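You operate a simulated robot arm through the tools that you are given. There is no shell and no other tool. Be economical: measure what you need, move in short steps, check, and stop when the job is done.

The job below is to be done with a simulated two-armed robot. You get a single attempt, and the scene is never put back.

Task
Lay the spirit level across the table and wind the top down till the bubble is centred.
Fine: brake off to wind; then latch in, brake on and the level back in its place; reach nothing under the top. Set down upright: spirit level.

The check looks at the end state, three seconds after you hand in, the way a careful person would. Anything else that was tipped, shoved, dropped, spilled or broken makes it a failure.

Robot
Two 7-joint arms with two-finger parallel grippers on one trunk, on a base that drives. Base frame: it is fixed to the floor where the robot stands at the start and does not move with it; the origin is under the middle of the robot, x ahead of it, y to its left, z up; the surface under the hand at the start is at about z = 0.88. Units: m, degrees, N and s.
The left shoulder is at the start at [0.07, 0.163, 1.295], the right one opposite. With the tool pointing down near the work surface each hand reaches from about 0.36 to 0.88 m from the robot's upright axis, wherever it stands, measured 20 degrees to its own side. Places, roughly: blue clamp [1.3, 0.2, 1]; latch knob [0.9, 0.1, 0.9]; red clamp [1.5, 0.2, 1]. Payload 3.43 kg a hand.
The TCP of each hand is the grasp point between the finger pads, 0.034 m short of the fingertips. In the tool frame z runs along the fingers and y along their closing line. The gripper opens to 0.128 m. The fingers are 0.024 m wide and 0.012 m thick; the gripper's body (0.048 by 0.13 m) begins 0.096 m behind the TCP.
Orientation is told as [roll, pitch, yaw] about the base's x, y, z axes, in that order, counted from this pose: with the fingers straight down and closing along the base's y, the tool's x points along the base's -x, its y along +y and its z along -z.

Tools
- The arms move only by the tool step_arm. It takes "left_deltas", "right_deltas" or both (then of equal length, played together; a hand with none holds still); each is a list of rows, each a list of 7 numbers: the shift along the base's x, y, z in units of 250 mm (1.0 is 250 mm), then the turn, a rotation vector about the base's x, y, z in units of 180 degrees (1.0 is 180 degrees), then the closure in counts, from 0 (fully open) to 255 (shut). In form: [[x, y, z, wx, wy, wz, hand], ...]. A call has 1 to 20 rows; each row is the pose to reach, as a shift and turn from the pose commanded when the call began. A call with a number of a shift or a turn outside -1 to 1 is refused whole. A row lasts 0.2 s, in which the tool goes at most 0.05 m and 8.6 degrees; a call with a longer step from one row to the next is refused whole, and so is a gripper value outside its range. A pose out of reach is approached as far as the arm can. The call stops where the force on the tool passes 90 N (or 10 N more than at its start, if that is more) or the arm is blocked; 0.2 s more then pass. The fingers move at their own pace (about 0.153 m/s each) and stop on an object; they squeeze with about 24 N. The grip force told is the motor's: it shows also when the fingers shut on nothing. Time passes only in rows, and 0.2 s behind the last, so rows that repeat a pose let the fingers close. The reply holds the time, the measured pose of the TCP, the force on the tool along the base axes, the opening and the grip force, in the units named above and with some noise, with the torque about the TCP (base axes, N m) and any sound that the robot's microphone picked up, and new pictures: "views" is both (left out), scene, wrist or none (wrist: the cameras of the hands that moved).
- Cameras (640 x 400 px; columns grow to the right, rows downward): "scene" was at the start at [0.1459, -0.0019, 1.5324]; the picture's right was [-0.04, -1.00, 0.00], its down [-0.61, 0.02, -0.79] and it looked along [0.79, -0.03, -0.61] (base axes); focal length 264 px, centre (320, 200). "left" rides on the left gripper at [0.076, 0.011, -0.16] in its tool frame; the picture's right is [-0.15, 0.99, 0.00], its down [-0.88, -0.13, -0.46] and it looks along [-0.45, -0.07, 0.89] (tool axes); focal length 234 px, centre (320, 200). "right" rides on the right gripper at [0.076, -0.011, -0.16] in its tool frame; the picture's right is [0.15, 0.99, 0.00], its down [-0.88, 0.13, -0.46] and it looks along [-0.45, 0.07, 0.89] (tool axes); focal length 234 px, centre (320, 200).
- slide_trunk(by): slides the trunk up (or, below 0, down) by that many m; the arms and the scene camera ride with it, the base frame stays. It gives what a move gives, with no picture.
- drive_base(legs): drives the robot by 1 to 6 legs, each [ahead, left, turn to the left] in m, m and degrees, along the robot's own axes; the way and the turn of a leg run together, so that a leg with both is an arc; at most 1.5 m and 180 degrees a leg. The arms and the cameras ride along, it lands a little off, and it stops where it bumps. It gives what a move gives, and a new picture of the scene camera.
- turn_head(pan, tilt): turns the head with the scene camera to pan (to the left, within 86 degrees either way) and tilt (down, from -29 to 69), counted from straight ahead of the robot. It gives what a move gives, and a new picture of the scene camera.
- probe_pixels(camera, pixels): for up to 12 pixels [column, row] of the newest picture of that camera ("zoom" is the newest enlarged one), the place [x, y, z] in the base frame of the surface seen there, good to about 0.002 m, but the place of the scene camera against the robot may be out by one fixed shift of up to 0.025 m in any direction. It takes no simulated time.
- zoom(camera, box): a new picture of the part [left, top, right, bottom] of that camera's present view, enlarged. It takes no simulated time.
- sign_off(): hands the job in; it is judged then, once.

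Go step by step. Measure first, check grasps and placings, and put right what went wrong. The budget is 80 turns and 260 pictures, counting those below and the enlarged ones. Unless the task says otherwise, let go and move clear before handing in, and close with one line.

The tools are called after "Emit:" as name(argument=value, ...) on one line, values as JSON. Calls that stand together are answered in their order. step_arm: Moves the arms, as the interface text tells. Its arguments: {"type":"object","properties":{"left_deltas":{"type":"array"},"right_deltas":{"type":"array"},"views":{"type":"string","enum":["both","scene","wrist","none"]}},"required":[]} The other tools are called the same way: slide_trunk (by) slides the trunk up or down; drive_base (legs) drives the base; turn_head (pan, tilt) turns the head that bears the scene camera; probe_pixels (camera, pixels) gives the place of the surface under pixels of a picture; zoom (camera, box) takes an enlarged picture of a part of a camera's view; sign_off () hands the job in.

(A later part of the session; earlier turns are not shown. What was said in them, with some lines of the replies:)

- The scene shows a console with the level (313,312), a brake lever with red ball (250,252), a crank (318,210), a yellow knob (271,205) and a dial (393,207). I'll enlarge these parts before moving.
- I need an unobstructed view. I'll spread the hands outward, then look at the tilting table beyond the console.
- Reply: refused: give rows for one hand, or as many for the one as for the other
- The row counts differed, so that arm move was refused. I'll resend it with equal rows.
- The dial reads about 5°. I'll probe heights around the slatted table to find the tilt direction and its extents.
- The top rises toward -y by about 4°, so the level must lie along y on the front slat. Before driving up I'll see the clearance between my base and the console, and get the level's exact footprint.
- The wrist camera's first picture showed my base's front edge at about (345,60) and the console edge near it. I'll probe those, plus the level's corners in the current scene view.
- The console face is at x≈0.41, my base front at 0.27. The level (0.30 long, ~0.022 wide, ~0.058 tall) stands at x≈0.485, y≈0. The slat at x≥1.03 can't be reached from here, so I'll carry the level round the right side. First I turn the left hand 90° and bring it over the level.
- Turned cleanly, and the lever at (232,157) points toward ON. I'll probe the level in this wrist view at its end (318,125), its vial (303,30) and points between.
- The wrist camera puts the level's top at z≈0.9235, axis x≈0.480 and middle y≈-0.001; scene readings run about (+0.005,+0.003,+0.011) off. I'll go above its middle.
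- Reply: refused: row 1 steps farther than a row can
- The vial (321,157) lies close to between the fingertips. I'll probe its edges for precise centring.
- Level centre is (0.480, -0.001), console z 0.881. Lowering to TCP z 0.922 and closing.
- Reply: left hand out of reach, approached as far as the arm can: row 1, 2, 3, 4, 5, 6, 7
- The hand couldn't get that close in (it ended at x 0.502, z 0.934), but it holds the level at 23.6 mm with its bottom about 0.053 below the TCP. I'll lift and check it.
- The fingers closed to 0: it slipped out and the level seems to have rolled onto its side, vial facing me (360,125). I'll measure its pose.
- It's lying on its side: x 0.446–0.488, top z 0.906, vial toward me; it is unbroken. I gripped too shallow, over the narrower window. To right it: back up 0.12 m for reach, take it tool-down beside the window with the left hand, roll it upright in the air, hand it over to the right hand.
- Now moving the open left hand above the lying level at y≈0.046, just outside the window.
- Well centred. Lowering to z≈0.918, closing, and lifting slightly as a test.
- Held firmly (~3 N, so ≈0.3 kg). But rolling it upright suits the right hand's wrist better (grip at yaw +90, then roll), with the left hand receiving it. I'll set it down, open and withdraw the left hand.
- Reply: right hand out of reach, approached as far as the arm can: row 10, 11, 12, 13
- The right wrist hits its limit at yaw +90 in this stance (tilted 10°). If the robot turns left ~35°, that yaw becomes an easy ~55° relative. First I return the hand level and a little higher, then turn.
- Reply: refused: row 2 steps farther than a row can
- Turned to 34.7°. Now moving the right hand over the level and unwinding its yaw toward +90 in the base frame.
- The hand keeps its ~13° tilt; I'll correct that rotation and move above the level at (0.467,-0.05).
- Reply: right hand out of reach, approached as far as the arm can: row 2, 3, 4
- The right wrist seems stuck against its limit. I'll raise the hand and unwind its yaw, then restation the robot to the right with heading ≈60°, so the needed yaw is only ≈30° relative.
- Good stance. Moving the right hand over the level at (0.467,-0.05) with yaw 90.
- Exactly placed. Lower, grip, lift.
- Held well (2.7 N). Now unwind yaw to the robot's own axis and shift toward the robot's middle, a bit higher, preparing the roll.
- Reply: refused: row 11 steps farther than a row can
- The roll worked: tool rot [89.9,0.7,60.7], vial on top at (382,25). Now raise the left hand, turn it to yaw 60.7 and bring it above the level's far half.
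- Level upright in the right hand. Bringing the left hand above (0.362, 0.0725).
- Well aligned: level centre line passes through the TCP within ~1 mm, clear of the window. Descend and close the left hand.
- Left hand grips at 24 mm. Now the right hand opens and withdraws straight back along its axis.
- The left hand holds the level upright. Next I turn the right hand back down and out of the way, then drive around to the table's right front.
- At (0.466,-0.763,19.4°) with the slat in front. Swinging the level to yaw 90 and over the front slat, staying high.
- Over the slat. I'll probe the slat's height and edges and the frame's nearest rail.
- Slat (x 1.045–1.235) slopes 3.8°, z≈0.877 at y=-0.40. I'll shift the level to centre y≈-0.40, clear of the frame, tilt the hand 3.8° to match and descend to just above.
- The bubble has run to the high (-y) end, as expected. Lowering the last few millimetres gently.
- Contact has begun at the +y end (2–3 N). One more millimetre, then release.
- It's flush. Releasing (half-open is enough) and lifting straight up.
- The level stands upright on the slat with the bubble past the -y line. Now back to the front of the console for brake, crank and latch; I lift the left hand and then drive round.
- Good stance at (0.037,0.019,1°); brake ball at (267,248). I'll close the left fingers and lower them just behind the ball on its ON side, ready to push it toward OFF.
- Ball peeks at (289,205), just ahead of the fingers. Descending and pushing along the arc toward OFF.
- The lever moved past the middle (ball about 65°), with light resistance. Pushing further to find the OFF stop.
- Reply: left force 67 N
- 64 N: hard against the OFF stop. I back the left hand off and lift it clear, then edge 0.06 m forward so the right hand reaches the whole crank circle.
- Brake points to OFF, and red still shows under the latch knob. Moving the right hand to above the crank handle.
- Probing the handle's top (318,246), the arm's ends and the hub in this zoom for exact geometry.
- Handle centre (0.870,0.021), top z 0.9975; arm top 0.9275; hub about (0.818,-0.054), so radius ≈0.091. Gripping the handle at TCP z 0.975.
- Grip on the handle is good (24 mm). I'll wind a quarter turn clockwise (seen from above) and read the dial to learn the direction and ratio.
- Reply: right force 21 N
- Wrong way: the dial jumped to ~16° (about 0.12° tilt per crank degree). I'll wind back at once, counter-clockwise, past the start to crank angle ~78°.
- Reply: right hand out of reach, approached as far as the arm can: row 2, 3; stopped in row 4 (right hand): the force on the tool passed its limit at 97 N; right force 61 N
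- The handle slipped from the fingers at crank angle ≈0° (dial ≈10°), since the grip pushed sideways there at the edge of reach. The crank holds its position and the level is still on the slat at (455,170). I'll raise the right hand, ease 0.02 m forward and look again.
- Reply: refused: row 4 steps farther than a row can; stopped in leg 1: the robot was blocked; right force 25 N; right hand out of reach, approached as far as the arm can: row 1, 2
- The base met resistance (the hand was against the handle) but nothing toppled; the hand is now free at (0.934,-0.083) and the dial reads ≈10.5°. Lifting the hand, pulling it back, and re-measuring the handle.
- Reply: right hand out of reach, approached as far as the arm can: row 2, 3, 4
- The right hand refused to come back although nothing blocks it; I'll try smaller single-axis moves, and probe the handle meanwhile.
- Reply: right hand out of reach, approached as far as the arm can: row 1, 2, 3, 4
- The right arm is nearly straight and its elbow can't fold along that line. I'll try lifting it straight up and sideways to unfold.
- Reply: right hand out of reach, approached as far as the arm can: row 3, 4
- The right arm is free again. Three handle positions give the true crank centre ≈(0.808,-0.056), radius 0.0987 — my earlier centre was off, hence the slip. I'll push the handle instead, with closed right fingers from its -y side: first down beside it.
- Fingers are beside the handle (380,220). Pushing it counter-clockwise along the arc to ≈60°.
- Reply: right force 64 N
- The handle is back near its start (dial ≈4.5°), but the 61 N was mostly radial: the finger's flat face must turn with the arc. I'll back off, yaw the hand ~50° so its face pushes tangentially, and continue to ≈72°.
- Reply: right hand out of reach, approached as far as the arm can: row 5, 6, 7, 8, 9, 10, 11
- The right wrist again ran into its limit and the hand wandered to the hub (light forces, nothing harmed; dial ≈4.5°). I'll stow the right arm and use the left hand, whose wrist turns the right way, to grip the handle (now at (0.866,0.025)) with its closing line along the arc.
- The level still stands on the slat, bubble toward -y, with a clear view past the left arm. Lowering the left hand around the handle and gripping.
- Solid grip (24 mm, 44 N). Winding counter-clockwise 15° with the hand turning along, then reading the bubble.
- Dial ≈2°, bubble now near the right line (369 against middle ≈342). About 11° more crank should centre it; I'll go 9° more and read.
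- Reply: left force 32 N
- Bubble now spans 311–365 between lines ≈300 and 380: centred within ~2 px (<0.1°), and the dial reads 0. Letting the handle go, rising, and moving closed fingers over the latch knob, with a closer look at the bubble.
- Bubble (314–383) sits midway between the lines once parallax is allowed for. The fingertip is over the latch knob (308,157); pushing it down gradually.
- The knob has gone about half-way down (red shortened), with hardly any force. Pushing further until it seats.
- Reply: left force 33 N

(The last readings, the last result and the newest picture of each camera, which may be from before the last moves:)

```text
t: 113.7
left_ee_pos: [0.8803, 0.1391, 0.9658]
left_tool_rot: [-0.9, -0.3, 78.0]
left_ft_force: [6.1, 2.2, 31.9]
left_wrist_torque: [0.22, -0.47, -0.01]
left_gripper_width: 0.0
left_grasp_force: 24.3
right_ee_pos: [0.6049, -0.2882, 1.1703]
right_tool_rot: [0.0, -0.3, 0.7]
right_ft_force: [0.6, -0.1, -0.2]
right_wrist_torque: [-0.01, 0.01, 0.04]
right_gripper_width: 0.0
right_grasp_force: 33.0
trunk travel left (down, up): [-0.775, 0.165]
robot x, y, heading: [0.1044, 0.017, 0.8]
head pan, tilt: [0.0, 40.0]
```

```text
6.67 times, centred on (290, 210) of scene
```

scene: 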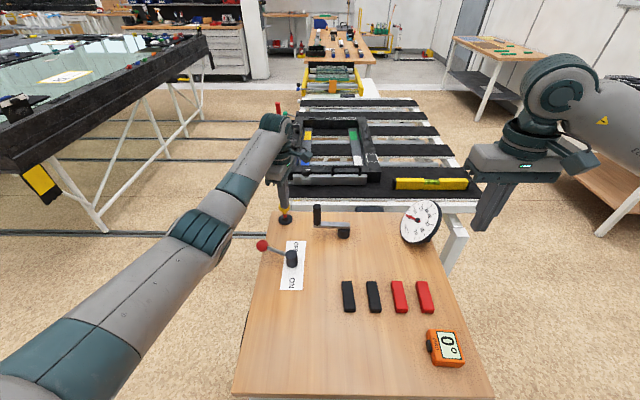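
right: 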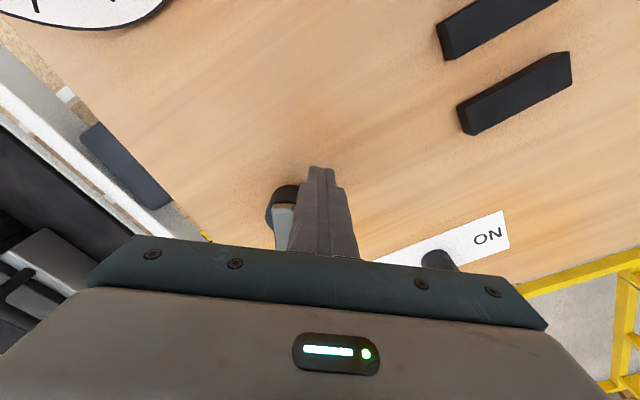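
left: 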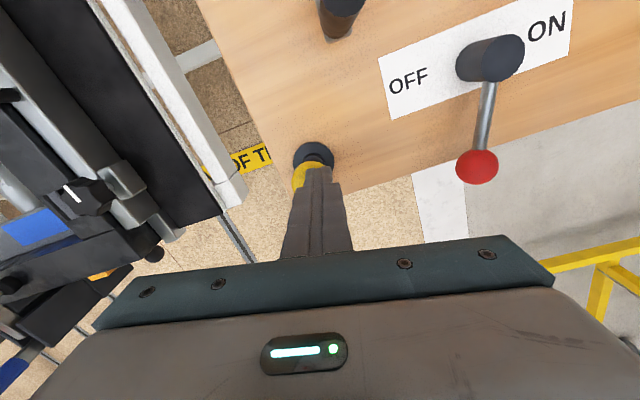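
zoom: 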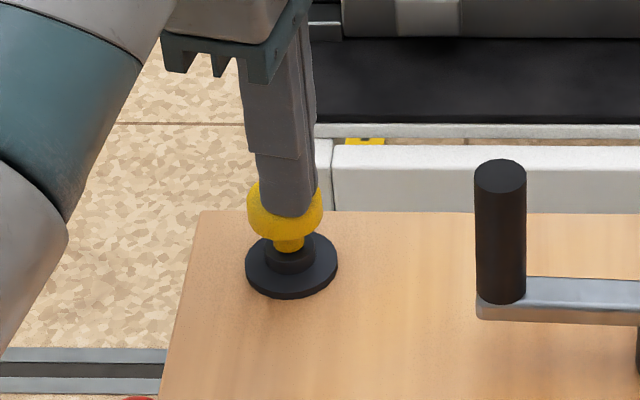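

Red has vanished and 32 N shows the latch is seated. Now lifting over to the brake ball's far side and pushing it back round to ON.

Emit:
step_arm(left_deltas=[[0, 0, 0.1, 0, 0, 0, 255], [0, 0, 0.25, 0, 0, 0, 255], [0, 0, 0.4, 0, 0, 0, 255], [-0.15, -0.01, 0.4, 0, 0, 0, 255], [-0.3, -0.028, 0.4, 0, 0, 0, 255], [-0.373, -0.028, 0.4, 0, 0, 0, 255], [-0.373, -0.028, 0.25, 0, 0, 0, 255], [-0.373, -0.028, 0.1, 0, 0, 0, 255], [-0.373, -0.028, 0.055, 0, 0, 0, 255], [-0.445, 0.068, 0.055, 0, 0, 0, 255], [-0.513, 0.132, 0.055, 0, 0, 0, 255], [-0.597, 0.176, 0.055, 0, 0, 0, 255], [-0.689, 0.196, 0.055, 0, 0, 0, 255], [-0.785, 0.192, 0.055, 0, 0, 0, 255], [-0.814, 0.184, 0.055, 0, 0, 0, 255]], views="wrist")

Emit:
zoom(camera="scene", box=[240, 190, 360, 290])

```text
t: 116.8
left_ee_pos: [0.6791, 0.1773, 0.976]
left_tool_rot: [-0.5, 0.2, 77.9]
left_ft_force: [19.3, -30.9, 24.8]
left_wrist_torque: [-1.03, -0.4, 0.29]
left_gripper_width: 0.0
left_grasp_force: 23.8
right_ee_pos: [0.6077, -0.2929, 1.1677]
right_tool_rot: [0.4, -0.2, 0.7]
right_ft_force: [-0.5, -0.7, -0.8]
right_wrist_torque: [0.01, -0.01, 0.01]
right_gripper_width: 0.0
right_grasp_force: 32.9
trunk travel left (down, up): [-0.775, 0.165]
robot x, y, heading: [0.1073, 0.0178, 0.4]
head pan, tilt: [0.0, 40.0]
```

left: 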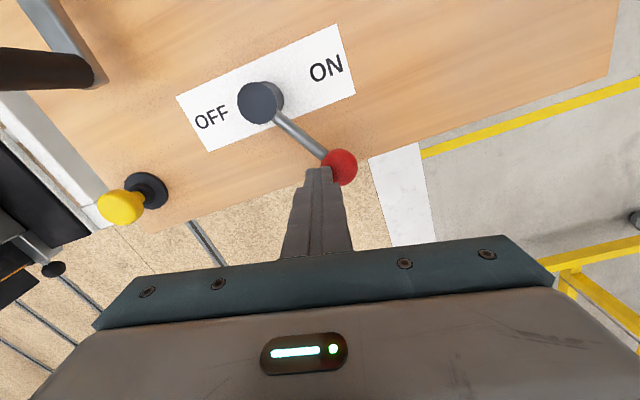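

```text
4.00 times, centred on (300, 240) of scene
```

zoom: 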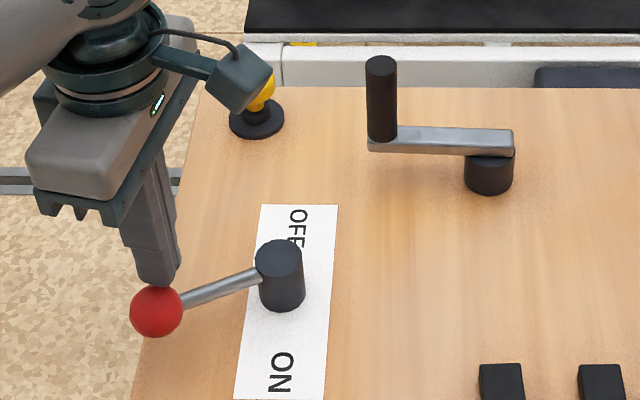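

Lever is back on the ON side; I'll nudge it a bit more against the stop in the -x direction and measure the ball.

Emit:
step_arm(left_deltas=[[0.02, 0.01, 0, 0, 0, 0, 255], [-0.03, -0.005, 0, 0, 0, 0, 255], [-0.06, -0.025, 0, 0, 0, 0, 255]], views="none")

Emit:
step_arm(left_deltas=[[0.06, 0.02, 0.0, 0, 0, 0, 255], [0.1, 0.04, 0.1, 0, 0, 0, 255], [0.1, 0.04, 0.28, 0, 0, 0, 255], [0.1, 0.04, 0.46, 0, 0, 0, 255], [0.1, 0.1, 0.64, 0, 0, 0, 255], [0.1, 0.2, 0.8, 0, 0, 0, 255]], views="both")

Emit:
zoom(camera="scene", box=[240, 160, 480, 300])

Emit:
probe_pixels(camera="scene", pixels=[[280, 266], [291, 256]])

Emit:
zoom(camera="scene", box=[410, 165, 450, 195])

```text
t: 117.7
left_ee_pos: [0.6742, 0.1776, 0.9753]
left_tool_rot: [-1.3, 0.0, 78.6]
left_ft_force: [64.6, -11.8, 34.6]
left_wrist_torque: [-0.42, -1.92, 0.14]
left_gripper_width: 0.0002
left_grasp_force: 23.6
right_ee_pos: [0.614, -0.2899, 1.1653]
right_tool_rot: [0.0, 0.1, 0.8]
right_ft_force: [-0.2, -0.5, 1.2]
right_wrist_torque: [-0.03, 0.01, -0.04]
right_gripper_width: 0.0
right_grasp_force: 33.2
trunk travel left (down, up): [-0.775, 0.165]
robot x, y, heading: [0.1041, 0.0177, 0.9]
head pan, tilt: [0.0, 40.0]
```

```text
t: 119.0
left_ee_pos: [0.6865, 0.2273, 1.1723]
left_tool_rot: [-0.1, -0.1, 78.1]
left_ft_force: [0.1, 1.0, -0.3]
left_wrist_torque: [0.01, -0.02, 0.0]
left_gripper_width: 0.0
left_grasp_force: 24.8
right_ee_pos: [0.6073, -0.2884, 1.1695]
right_tool_rot: [0.0, -0.3, 0.7]
right_ft_force: [0.4, -1.0, 0.0]
right_wrist_torque: [0.01, -0.03, 0.01]
right_gripper_width: 0.0
right_grasp_force: 32.9
trunk travel left (down, up): [-0.775, 0.165]
robot x, y, heading: [0.1022, 0.0156, 0.8]
head pan, tilt: [0.0, 40.0]
```

scene: 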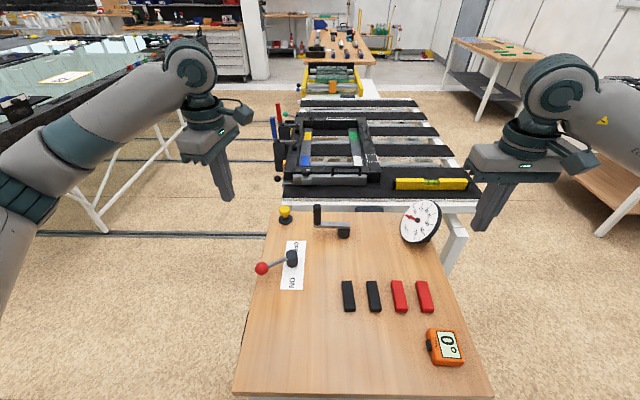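
left: 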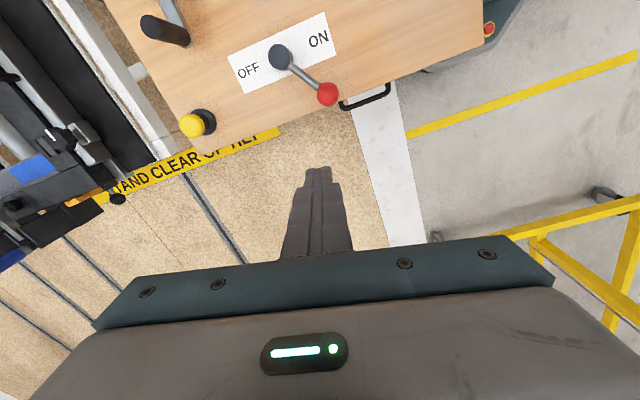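

```text
2.67 times, centred on (360, 230) of scene
```

zoom: 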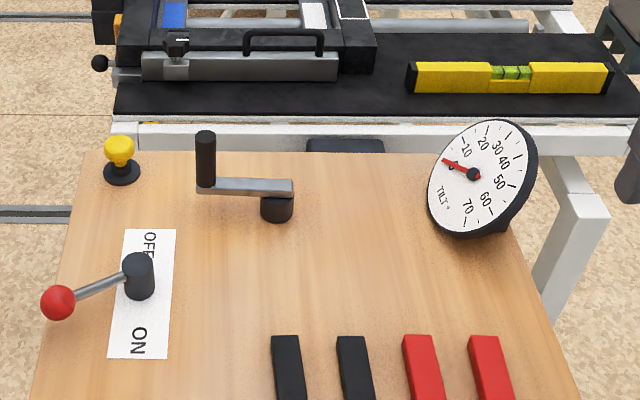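

```text
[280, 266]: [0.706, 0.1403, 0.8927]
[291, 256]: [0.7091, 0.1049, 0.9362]
```

```text
13.33 times, centred on (430, 180) of scene
```

zoom: 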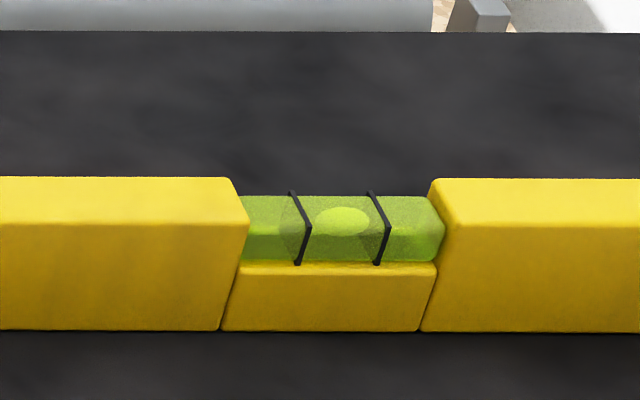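

Brake seated at ON (64 N), latch in, dial 0, bubble still centred. Now driving back round to the right side to fetch the level.

Emit:
drive_base(legs=[[-0.1, 0, 0], [0, -0.78, 0], [0.46, 0, 0], [0, 0, 19]])

Emit:
probe_pixels(camera="scene", pixels=[[280, 230], [310, 236]])

```text
t: 127.4
left_ee_pos: [0.9615, -0.3835, 1.1736]
left_tool_rot: [-0.2, -0.1, 96.1]
left_ft_force: [-0.5, 0.1, -1.1]
left_wrist_torque: [0.0, 0.03, -0.01]
left_gripper_width: 0.0
left_grasp_force: 24.3
right_ee_pos: [1.0451, -0.8977, 1.1685]
right_tool_rot: [0.0, -0.2, 18.8]
right_ft_force: [0.5, 0.2, -0.5]
right_wrist_torque: [-0.03, -0.02, 0.0]
right_gripper_width: 0.0002
right_grasp_force: 33.3
trunk travel left (down, up): [-0.775, 0.165]
robot x, y, heading: [0.4726, -0.7636, 18.8]
head pan, tilt: [0.0, 40.0]
```

scene: 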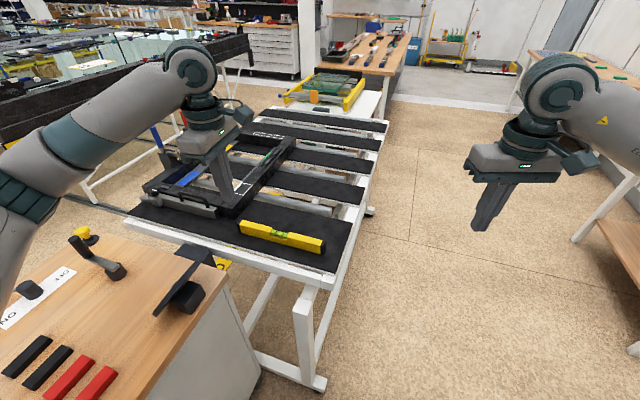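

```text
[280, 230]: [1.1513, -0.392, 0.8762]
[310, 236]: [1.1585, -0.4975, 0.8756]
```

Arrived; level at (240–325, 222–252) upright. Moving the left hand over it at (1.10,-0.354), open, yaw 90.

Emit:
step_arm(left_deltas=[[0.15, 0.03, 0, 0, 0, -0.01, 95], [0.3, 0.06, 0, 0, 0, -0.02, 95], [0.45, 0.09, -0.05, 0, 0, -0.034, 95], [0.554, 0.118, -0.15, 0, 0, -0.034, 95], [0.554, 0.118, -0.3, 0, 0, -0.034, 95], [0.554, 0.118, -0.4, 0, 0, -0.034, 95]], views="wrist")

Emit:
zoom(camera="left", box=[240, 60, 400, 220])

```text
t: 128.8
left_ee_pos: [1.1024, -0.3541, 1.0716]
left_tool_rot: [-0.2, -0.2, 90.1]
left_ft_force: [0.3, -0.8, 0.3]
left_wrist_torque: [0.06, 0.04, 0.02]
left_gripper_width: 0.0806
left_grasp_force: 0.1
right_ee_pos: [1.0451, -0.8974, 1.1693]
right_tool_rot: [-0.1, -0.3, 18.9]
right_ft_force: [0.0, -0.3, 0.1]
right_wrist_torque: [-0.01, 0.04, -0.01]
right_gripper_width: 0.0001
right_grasp_force: 33.3
trunk travel left (down, up): [-0.775, 0.165]
robot x, y, heading: [0.4735, -0.7653, 19.1]
head pan, tilt: [0.0, 40.0]
```

left: 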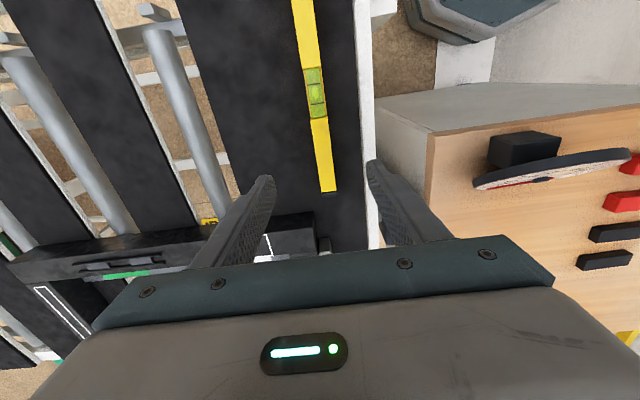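

```text
2.50 times, centred on (320, 140) of left
```

zoom: 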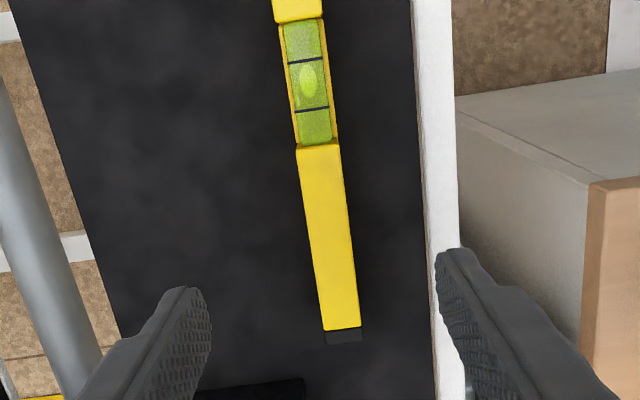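

Bubble (62–98) lies between the lines (61–108) — centred within a hair. Probing the level for the grasp.

Emit:
probe_pixels(camera="zoom", pixels=[[303, 165], [338, 165], [320, 200], [322, 300], [352, 300], [318, 145], [250, 200], [340, 328]])

```text
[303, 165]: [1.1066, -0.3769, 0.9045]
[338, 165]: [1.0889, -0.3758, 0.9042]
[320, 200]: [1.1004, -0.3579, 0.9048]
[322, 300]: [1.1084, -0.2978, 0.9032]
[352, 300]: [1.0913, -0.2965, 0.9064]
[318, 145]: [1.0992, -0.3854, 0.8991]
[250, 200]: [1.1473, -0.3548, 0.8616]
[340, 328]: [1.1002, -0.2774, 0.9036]
```

Level top z 0.904, slat 0.862, axis x≈1.0995, centre y≈-0.418. Gripping at y≈-0.372, just past the window, and lifting.

Emit:
step_arm(left_deltas=[[-0.01, -0.072, -0.15, 0, 0, 0, 95], [-0.01, -0.072, -0.33, 0, 0, 0, 95], [-0.01, -0.072, -0.5, 0, 0, 0, 95], [-0.01, -0.072, -0.64, 0, 0, 0, 95], [-0.01, -0.072, -0.682, 0, 0, 0, 95], [-0.01, -0.072, -0.682, 0, 0, 0, 255], [-0.01, -0.072, -0.682, 0, 0, 0, 255], [-0.01, -0.072, -0.682, 0, 0, 0, 255], [-0.01, -0.072, -0.682, 0, 0, 0, 255], [-0.01, -0.072, -0.64, 0, 0, 0, 255], [-0.01, -0.072, -0.52, 0, 0, 0, 255], [-0.01, -0.072, -0.38, 0, 0, 0, 255], [-0.01, -0.072, -0.2, 0, 0, 0, 255], [-0.01, -0.072, 0, 0, 0, 0, 255], [-0.01, -0.072, 0.18, 0, 0, 0, 255], [-0.01, -0.072, 0.36, 0, 0, 0, 255]], views="both")

```text
t: 132.2
left_ee_pos: [1.1004, -0.372, 1.1633]
left_tool_rot: [-0.2, -0.1, 90.2]
left_ft_force: [-0.9, 0.1, -2.2]
left_wrist_torque: [0.11, -0.02, -0.02]
left_gripper_width: 0.0236
left_grasp_force: 23.9
right_ee_pos: [1.0436, -0.8961, 1.1684]
right_tool_rot: [-0.1, -0.2, 18.9]
right_ft_force: [-0.4, -0.5, 0.1]
right_wrist_torque: [0.0, -0.04, 0.0]
right_gripper_width: 0.0002
right_grasp_force: 32.8
trunk travel left (down, up): [-0.775, 0.165]
robot x, y, heading: [0.4724, -0.7659, 18.9]
head pan, tilt: [0.0, 40.0]
```

scene: 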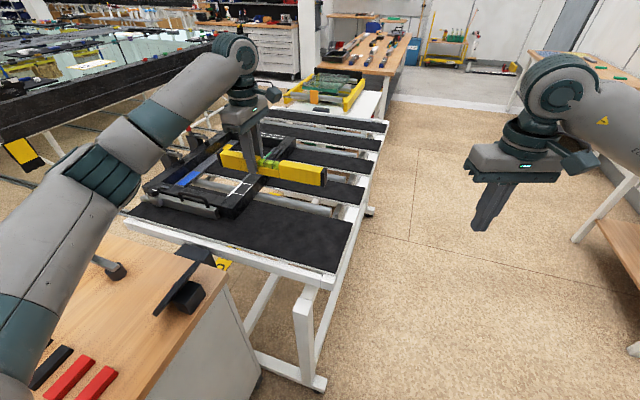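
left: 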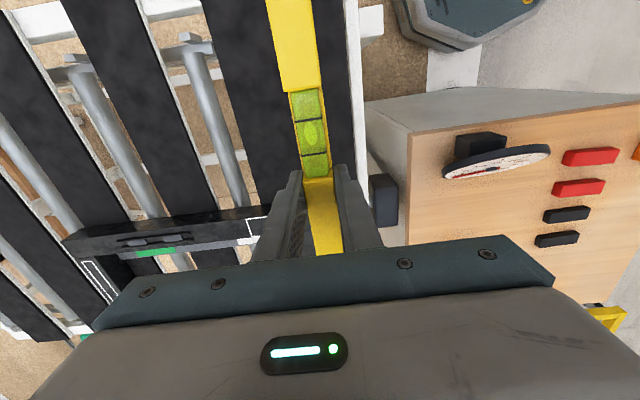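

Held well at 24 mm, bottom 0.0395 below the TCP. Driving back to the front of the console.

Emit:
drive_base(legs=[[-0.558, 0.191, 0], [0.248, 0.725, 0], [0, 0, -18.9]])

```text
t: 140.3
left_ee_pos: [0.6015, 0.1747, 1.1615]
left_tool_rot: [-0.2, -0.1, 72.0]
left_ft_force: [-0.4, 0.0, -3.5]
left_wrist_torque: [0.09, -0.02, -0.02]
left_gripper_width: 0.0237
left_grasp_force: 24.2
right_ee_pos: [0.3849, -0.3062, 1.1685]
right_tool_rot: [0.0, -0.2, 0.8]
right_ft_force: [0.5, 0.6, -0.2]
right_wrist_torque: [-0.01, 0.01, 0.0]
right_gripper_width: 0.0
right_grasp_force: 33.3
trunk travel left (down, up): [-0.775, 0.165]
robot x, y, heading: [-0.1226, -0.0067, 1.1]
head pan, tilt: [0.0, 40.0]
```

scene: 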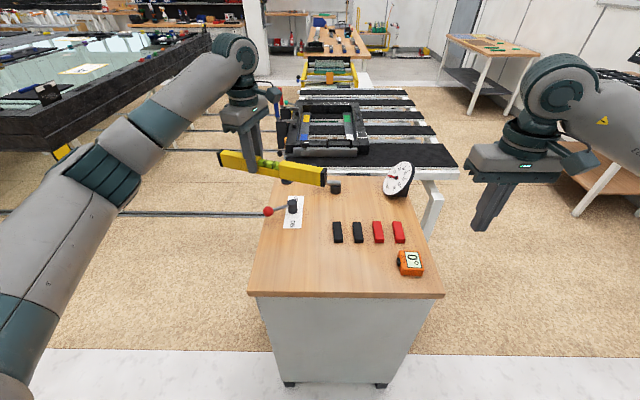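

Good position. Bringing the level over its place (TCP (0.480,0.045), yaw 90) and down to 2.5 cm above.

Emit:
step_arm(left_deltas=[[-0.12, -0.13, 0, 0, 0, 0.03, 255], [-0.24, -0.26, 0, 0, 0, 0.06, 255], [-0.36, -0.39, 0, 0, 0, 0.1, 255], [-0.486, -0.519, 0, 0, 0, 0.1, 255], [-0.486, -0.519, -0.17, 0, 0, 0.1, 255], [-0.486, -0.519, -0.35, 0, 0, 0.1, 255], [-0.486, -0.519, -0.53, 0, 0, 0.1, 255], [-0.486, -0.519, -0.7, 0, 0, 0.1, 255], [-0.486, -0.519, -0.85, 0, 0, 0.1, 255], [-0.486, -0.519, -0.866, 0, 0, 0.1, 255]], views="both")

Emit:
probe_pixels(camera="left", pixels=[[310, 130], [290, 20], [250, 60], [305, 172]])

Emit:
zoom(camera="scene", box=[240, 210, 450, 310])

```text
t: 142.5
left_ee_pos: [0.4783, 0.0445, 0.9458]
left_tool_rot: [-0.3, -0.1, 89.8]
left_ft_force: [-0.3, 0.3, -2.2]
left_wrist_torque: [0.08, -0.02, 0.0]
left_gripper_width: 0.0234
left_grasp_force: 23.8
right_ee_pos: [0.3832, -0.3073, 1.1682]
right_tool_rot: [-0.1, -0.2, 0.9]
right_ft_force: [0.5, 0.7, 0.5]
right_wrist_torque: [0.04, 0.01, 0.02]
right_gripper_width: 0.0
right_grasp_force: 33.4
trunk travel left (down, up): [-0.775, 0.165]
robot x, y, heading: [-0.1203, -0.0034, 0.8]
head pan, tilt: [0.0, 40.0]
```

scene: 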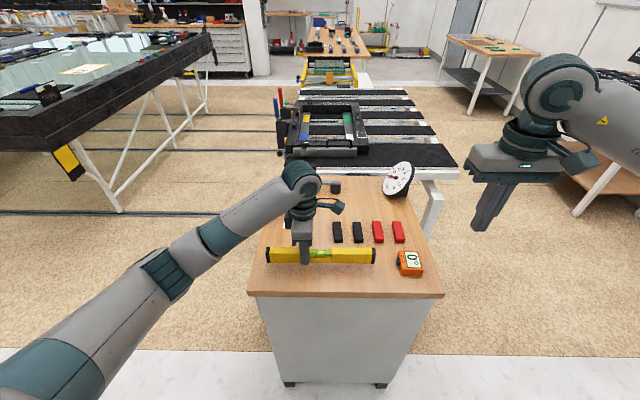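
left: 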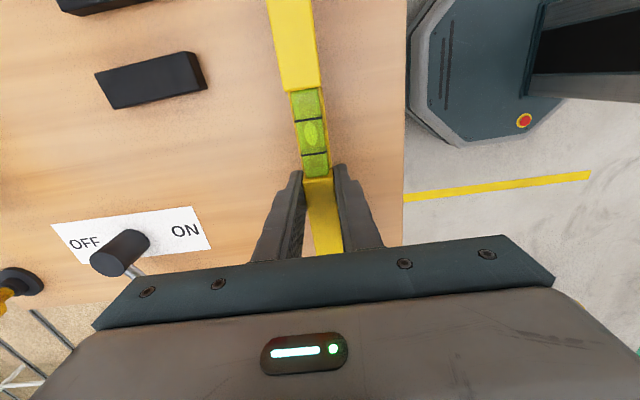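

```text
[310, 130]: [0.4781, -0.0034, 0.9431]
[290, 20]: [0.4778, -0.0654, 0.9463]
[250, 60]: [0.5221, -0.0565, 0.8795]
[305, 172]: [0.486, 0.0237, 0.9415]
```

```text
3.05 times, centred on (345, 260) of scene
```

zoom: 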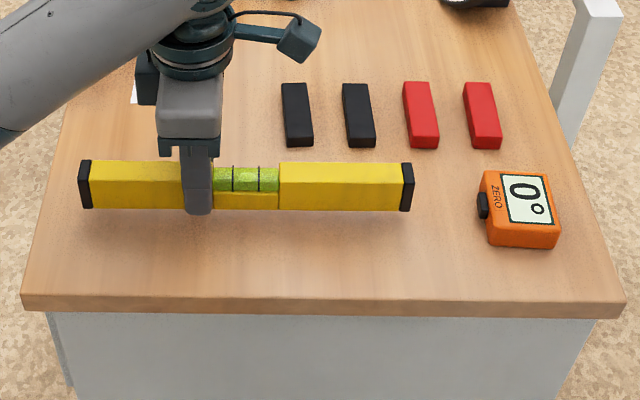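

Aligned within 2 mm of its original place. Lowering 22 mm to touch.

Emit:
step_arm(left_deltas=[[0.006, 0.008, -0.04, 0, 0, 0, 255], [0.006, 0.008, -0.07, 0, 0, 0, 255], [0.006, 0.008, -0.085, 0, 0, 0, 255], [0.006, 0.008, -0.092, 0, 0, 0, 255], [0.006, 0.008, -0.092, 0, 0, 0, 255]], views="none")

```text
t: 143.7
left_ee_pos: [0.4808, 0.0465, 0.9211]
left_tool_rot: [-0.2, 0.0, 89.9]
left_ft_force: [-0.6, 0.0, -0.6]
left_wrist_torque: [0.07, -0.01, -0.01]
left_gripper_width: 0.0236
left_grasp_force: 24.1
right_ee_pos: [0.3835, -0.3075, 1.1691]
right_tool_rot: [0.0, -0.2, 0.8]
right_ft_force: [0.1, 0.2, 0.0]
right_wrist_torque: [-0.03, -0.01, -0.01]
right_gripper_width: 0.0
right_grasp_force: 33.0
trunk travel left (down, up): [-0.775, 0.165]
robot x, y, heading: [-0.1203, 0.0004, 0.7]
head pan, tilt: [0.0, 40.0]
```

The weight has come off the hand, so it's touching. A last half-millimetre, then release and lift away.

Emit:
step_arm(left_deltas=[[0, 0, -0.003, 0, 0, 0, 255], [0, 0, -0.003, 0, 0, 0, 150], [0, 0, -0.003, 0, 0, 0, 110], [0, 0, -0.003, 0, 0, 0, 95], [0, 0, 0.06, 0, 0, 0, 95], [0, 0, 0.2, 0, 0, 0, 95], [0, 0, 0.38, 0, 0, 0, 95], [0, 0, 0.56, 0, 0, 0, 95], [0, 0, 0.74, 0, 0, 0, 95], [0, 0.15, 0.85, 0, 0, 0, 95], [0, 0.33, 0.9, 0, 0, 0, 95], [0, 0.5, 0.95, 0, 0, 0, 95], [0, 0.68, 1.0, 0, 0, 0, 95], [0, 0.86, 1.0, 0, 0, 0, 95]], views="both")

Emit:
zoom(camera="scene", box=[240, 150, 450, 310])

Emit:
zoom(camera="scene", box=[270, 80, 470, 220])

Emit:
probe_pixels(camera="scene", pixels=[[290, 250], [360, 250], [290, 258], [360, 258]])

```text
t: 146.7
left_ee_pos: [0.4812, 0.2604, 1.174]
left_tool_rot: [-0.2, 0.0, 89.8]
left_ft_force: [-0.2, 0.0, 0.1]
left_wrist_torque: [0.0, 0.0, -0.01]
left_gripper_width: 0.0802
left_grasp_force: 0.1
right_ee_pos: [0.3827, -0.3055, 1.1689]
right_tool_rot: [-0.2, -0.3, 0.8]
right_ft_force: [-0.3, 0.2, 0.1]
right_wrist_torque: [-0.01, 0.0, 0.01]
right_gripper_width: 0.0
right_grasp_force: 33.0
trunk travel left (down, up): [-0.775, 0.165]
robot x, y, heading: [-0.1196, -0.0028, 0.7]
head pan, tilt: [0.0, 40.0]
```

scene: 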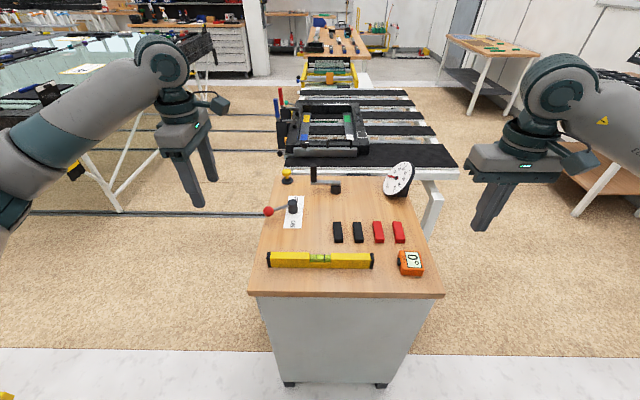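
left: 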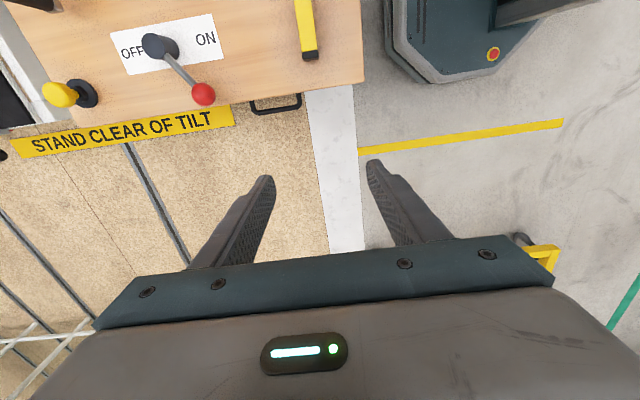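

```text
2.50 times, centred on (345, 230) of scene
```

zoom: 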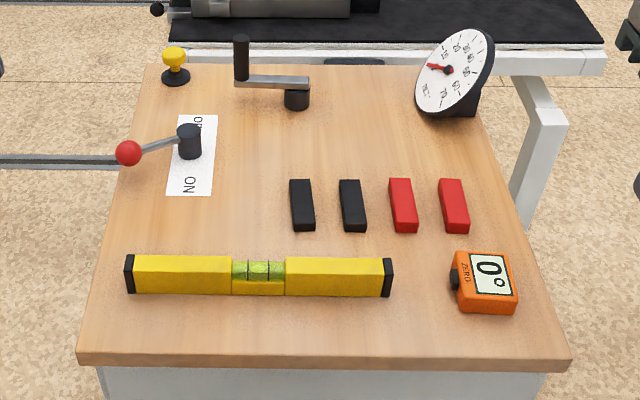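

```text
2.86 times, centred on (370, 150) of scene
```

zoom: 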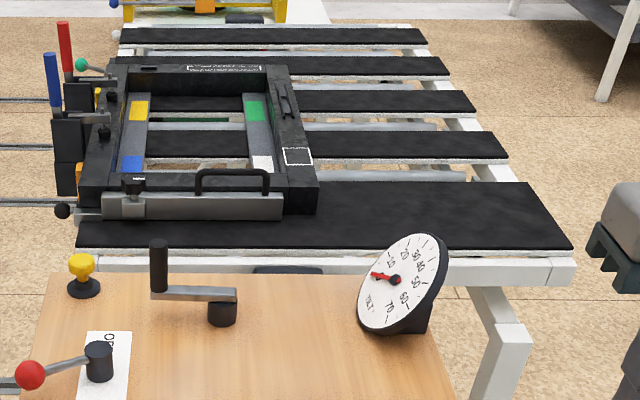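

```text
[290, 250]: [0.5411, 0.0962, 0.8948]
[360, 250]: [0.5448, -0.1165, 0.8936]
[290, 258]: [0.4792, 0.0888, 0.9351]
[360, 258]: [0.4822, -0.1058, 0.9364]
```

The level stands upright in its original place (top z 0.935 in scene readings, same as at the start). The latch shows no red, the brake is at ON, the dial reads 0 and both hands are clear, so I'm handing in.

Emit:
sign_off()

```text
The job is handed in.
```

The table top is wound down until the bubble sits between its lines, within about 0.2° by the camera pictures. The latch is in, the brake is on, and the spirit level is back upright in its place. On the way, the level tipped onto its side on the console once, and I first wound the wrong way, up to about 16°; I saw no damage from either.
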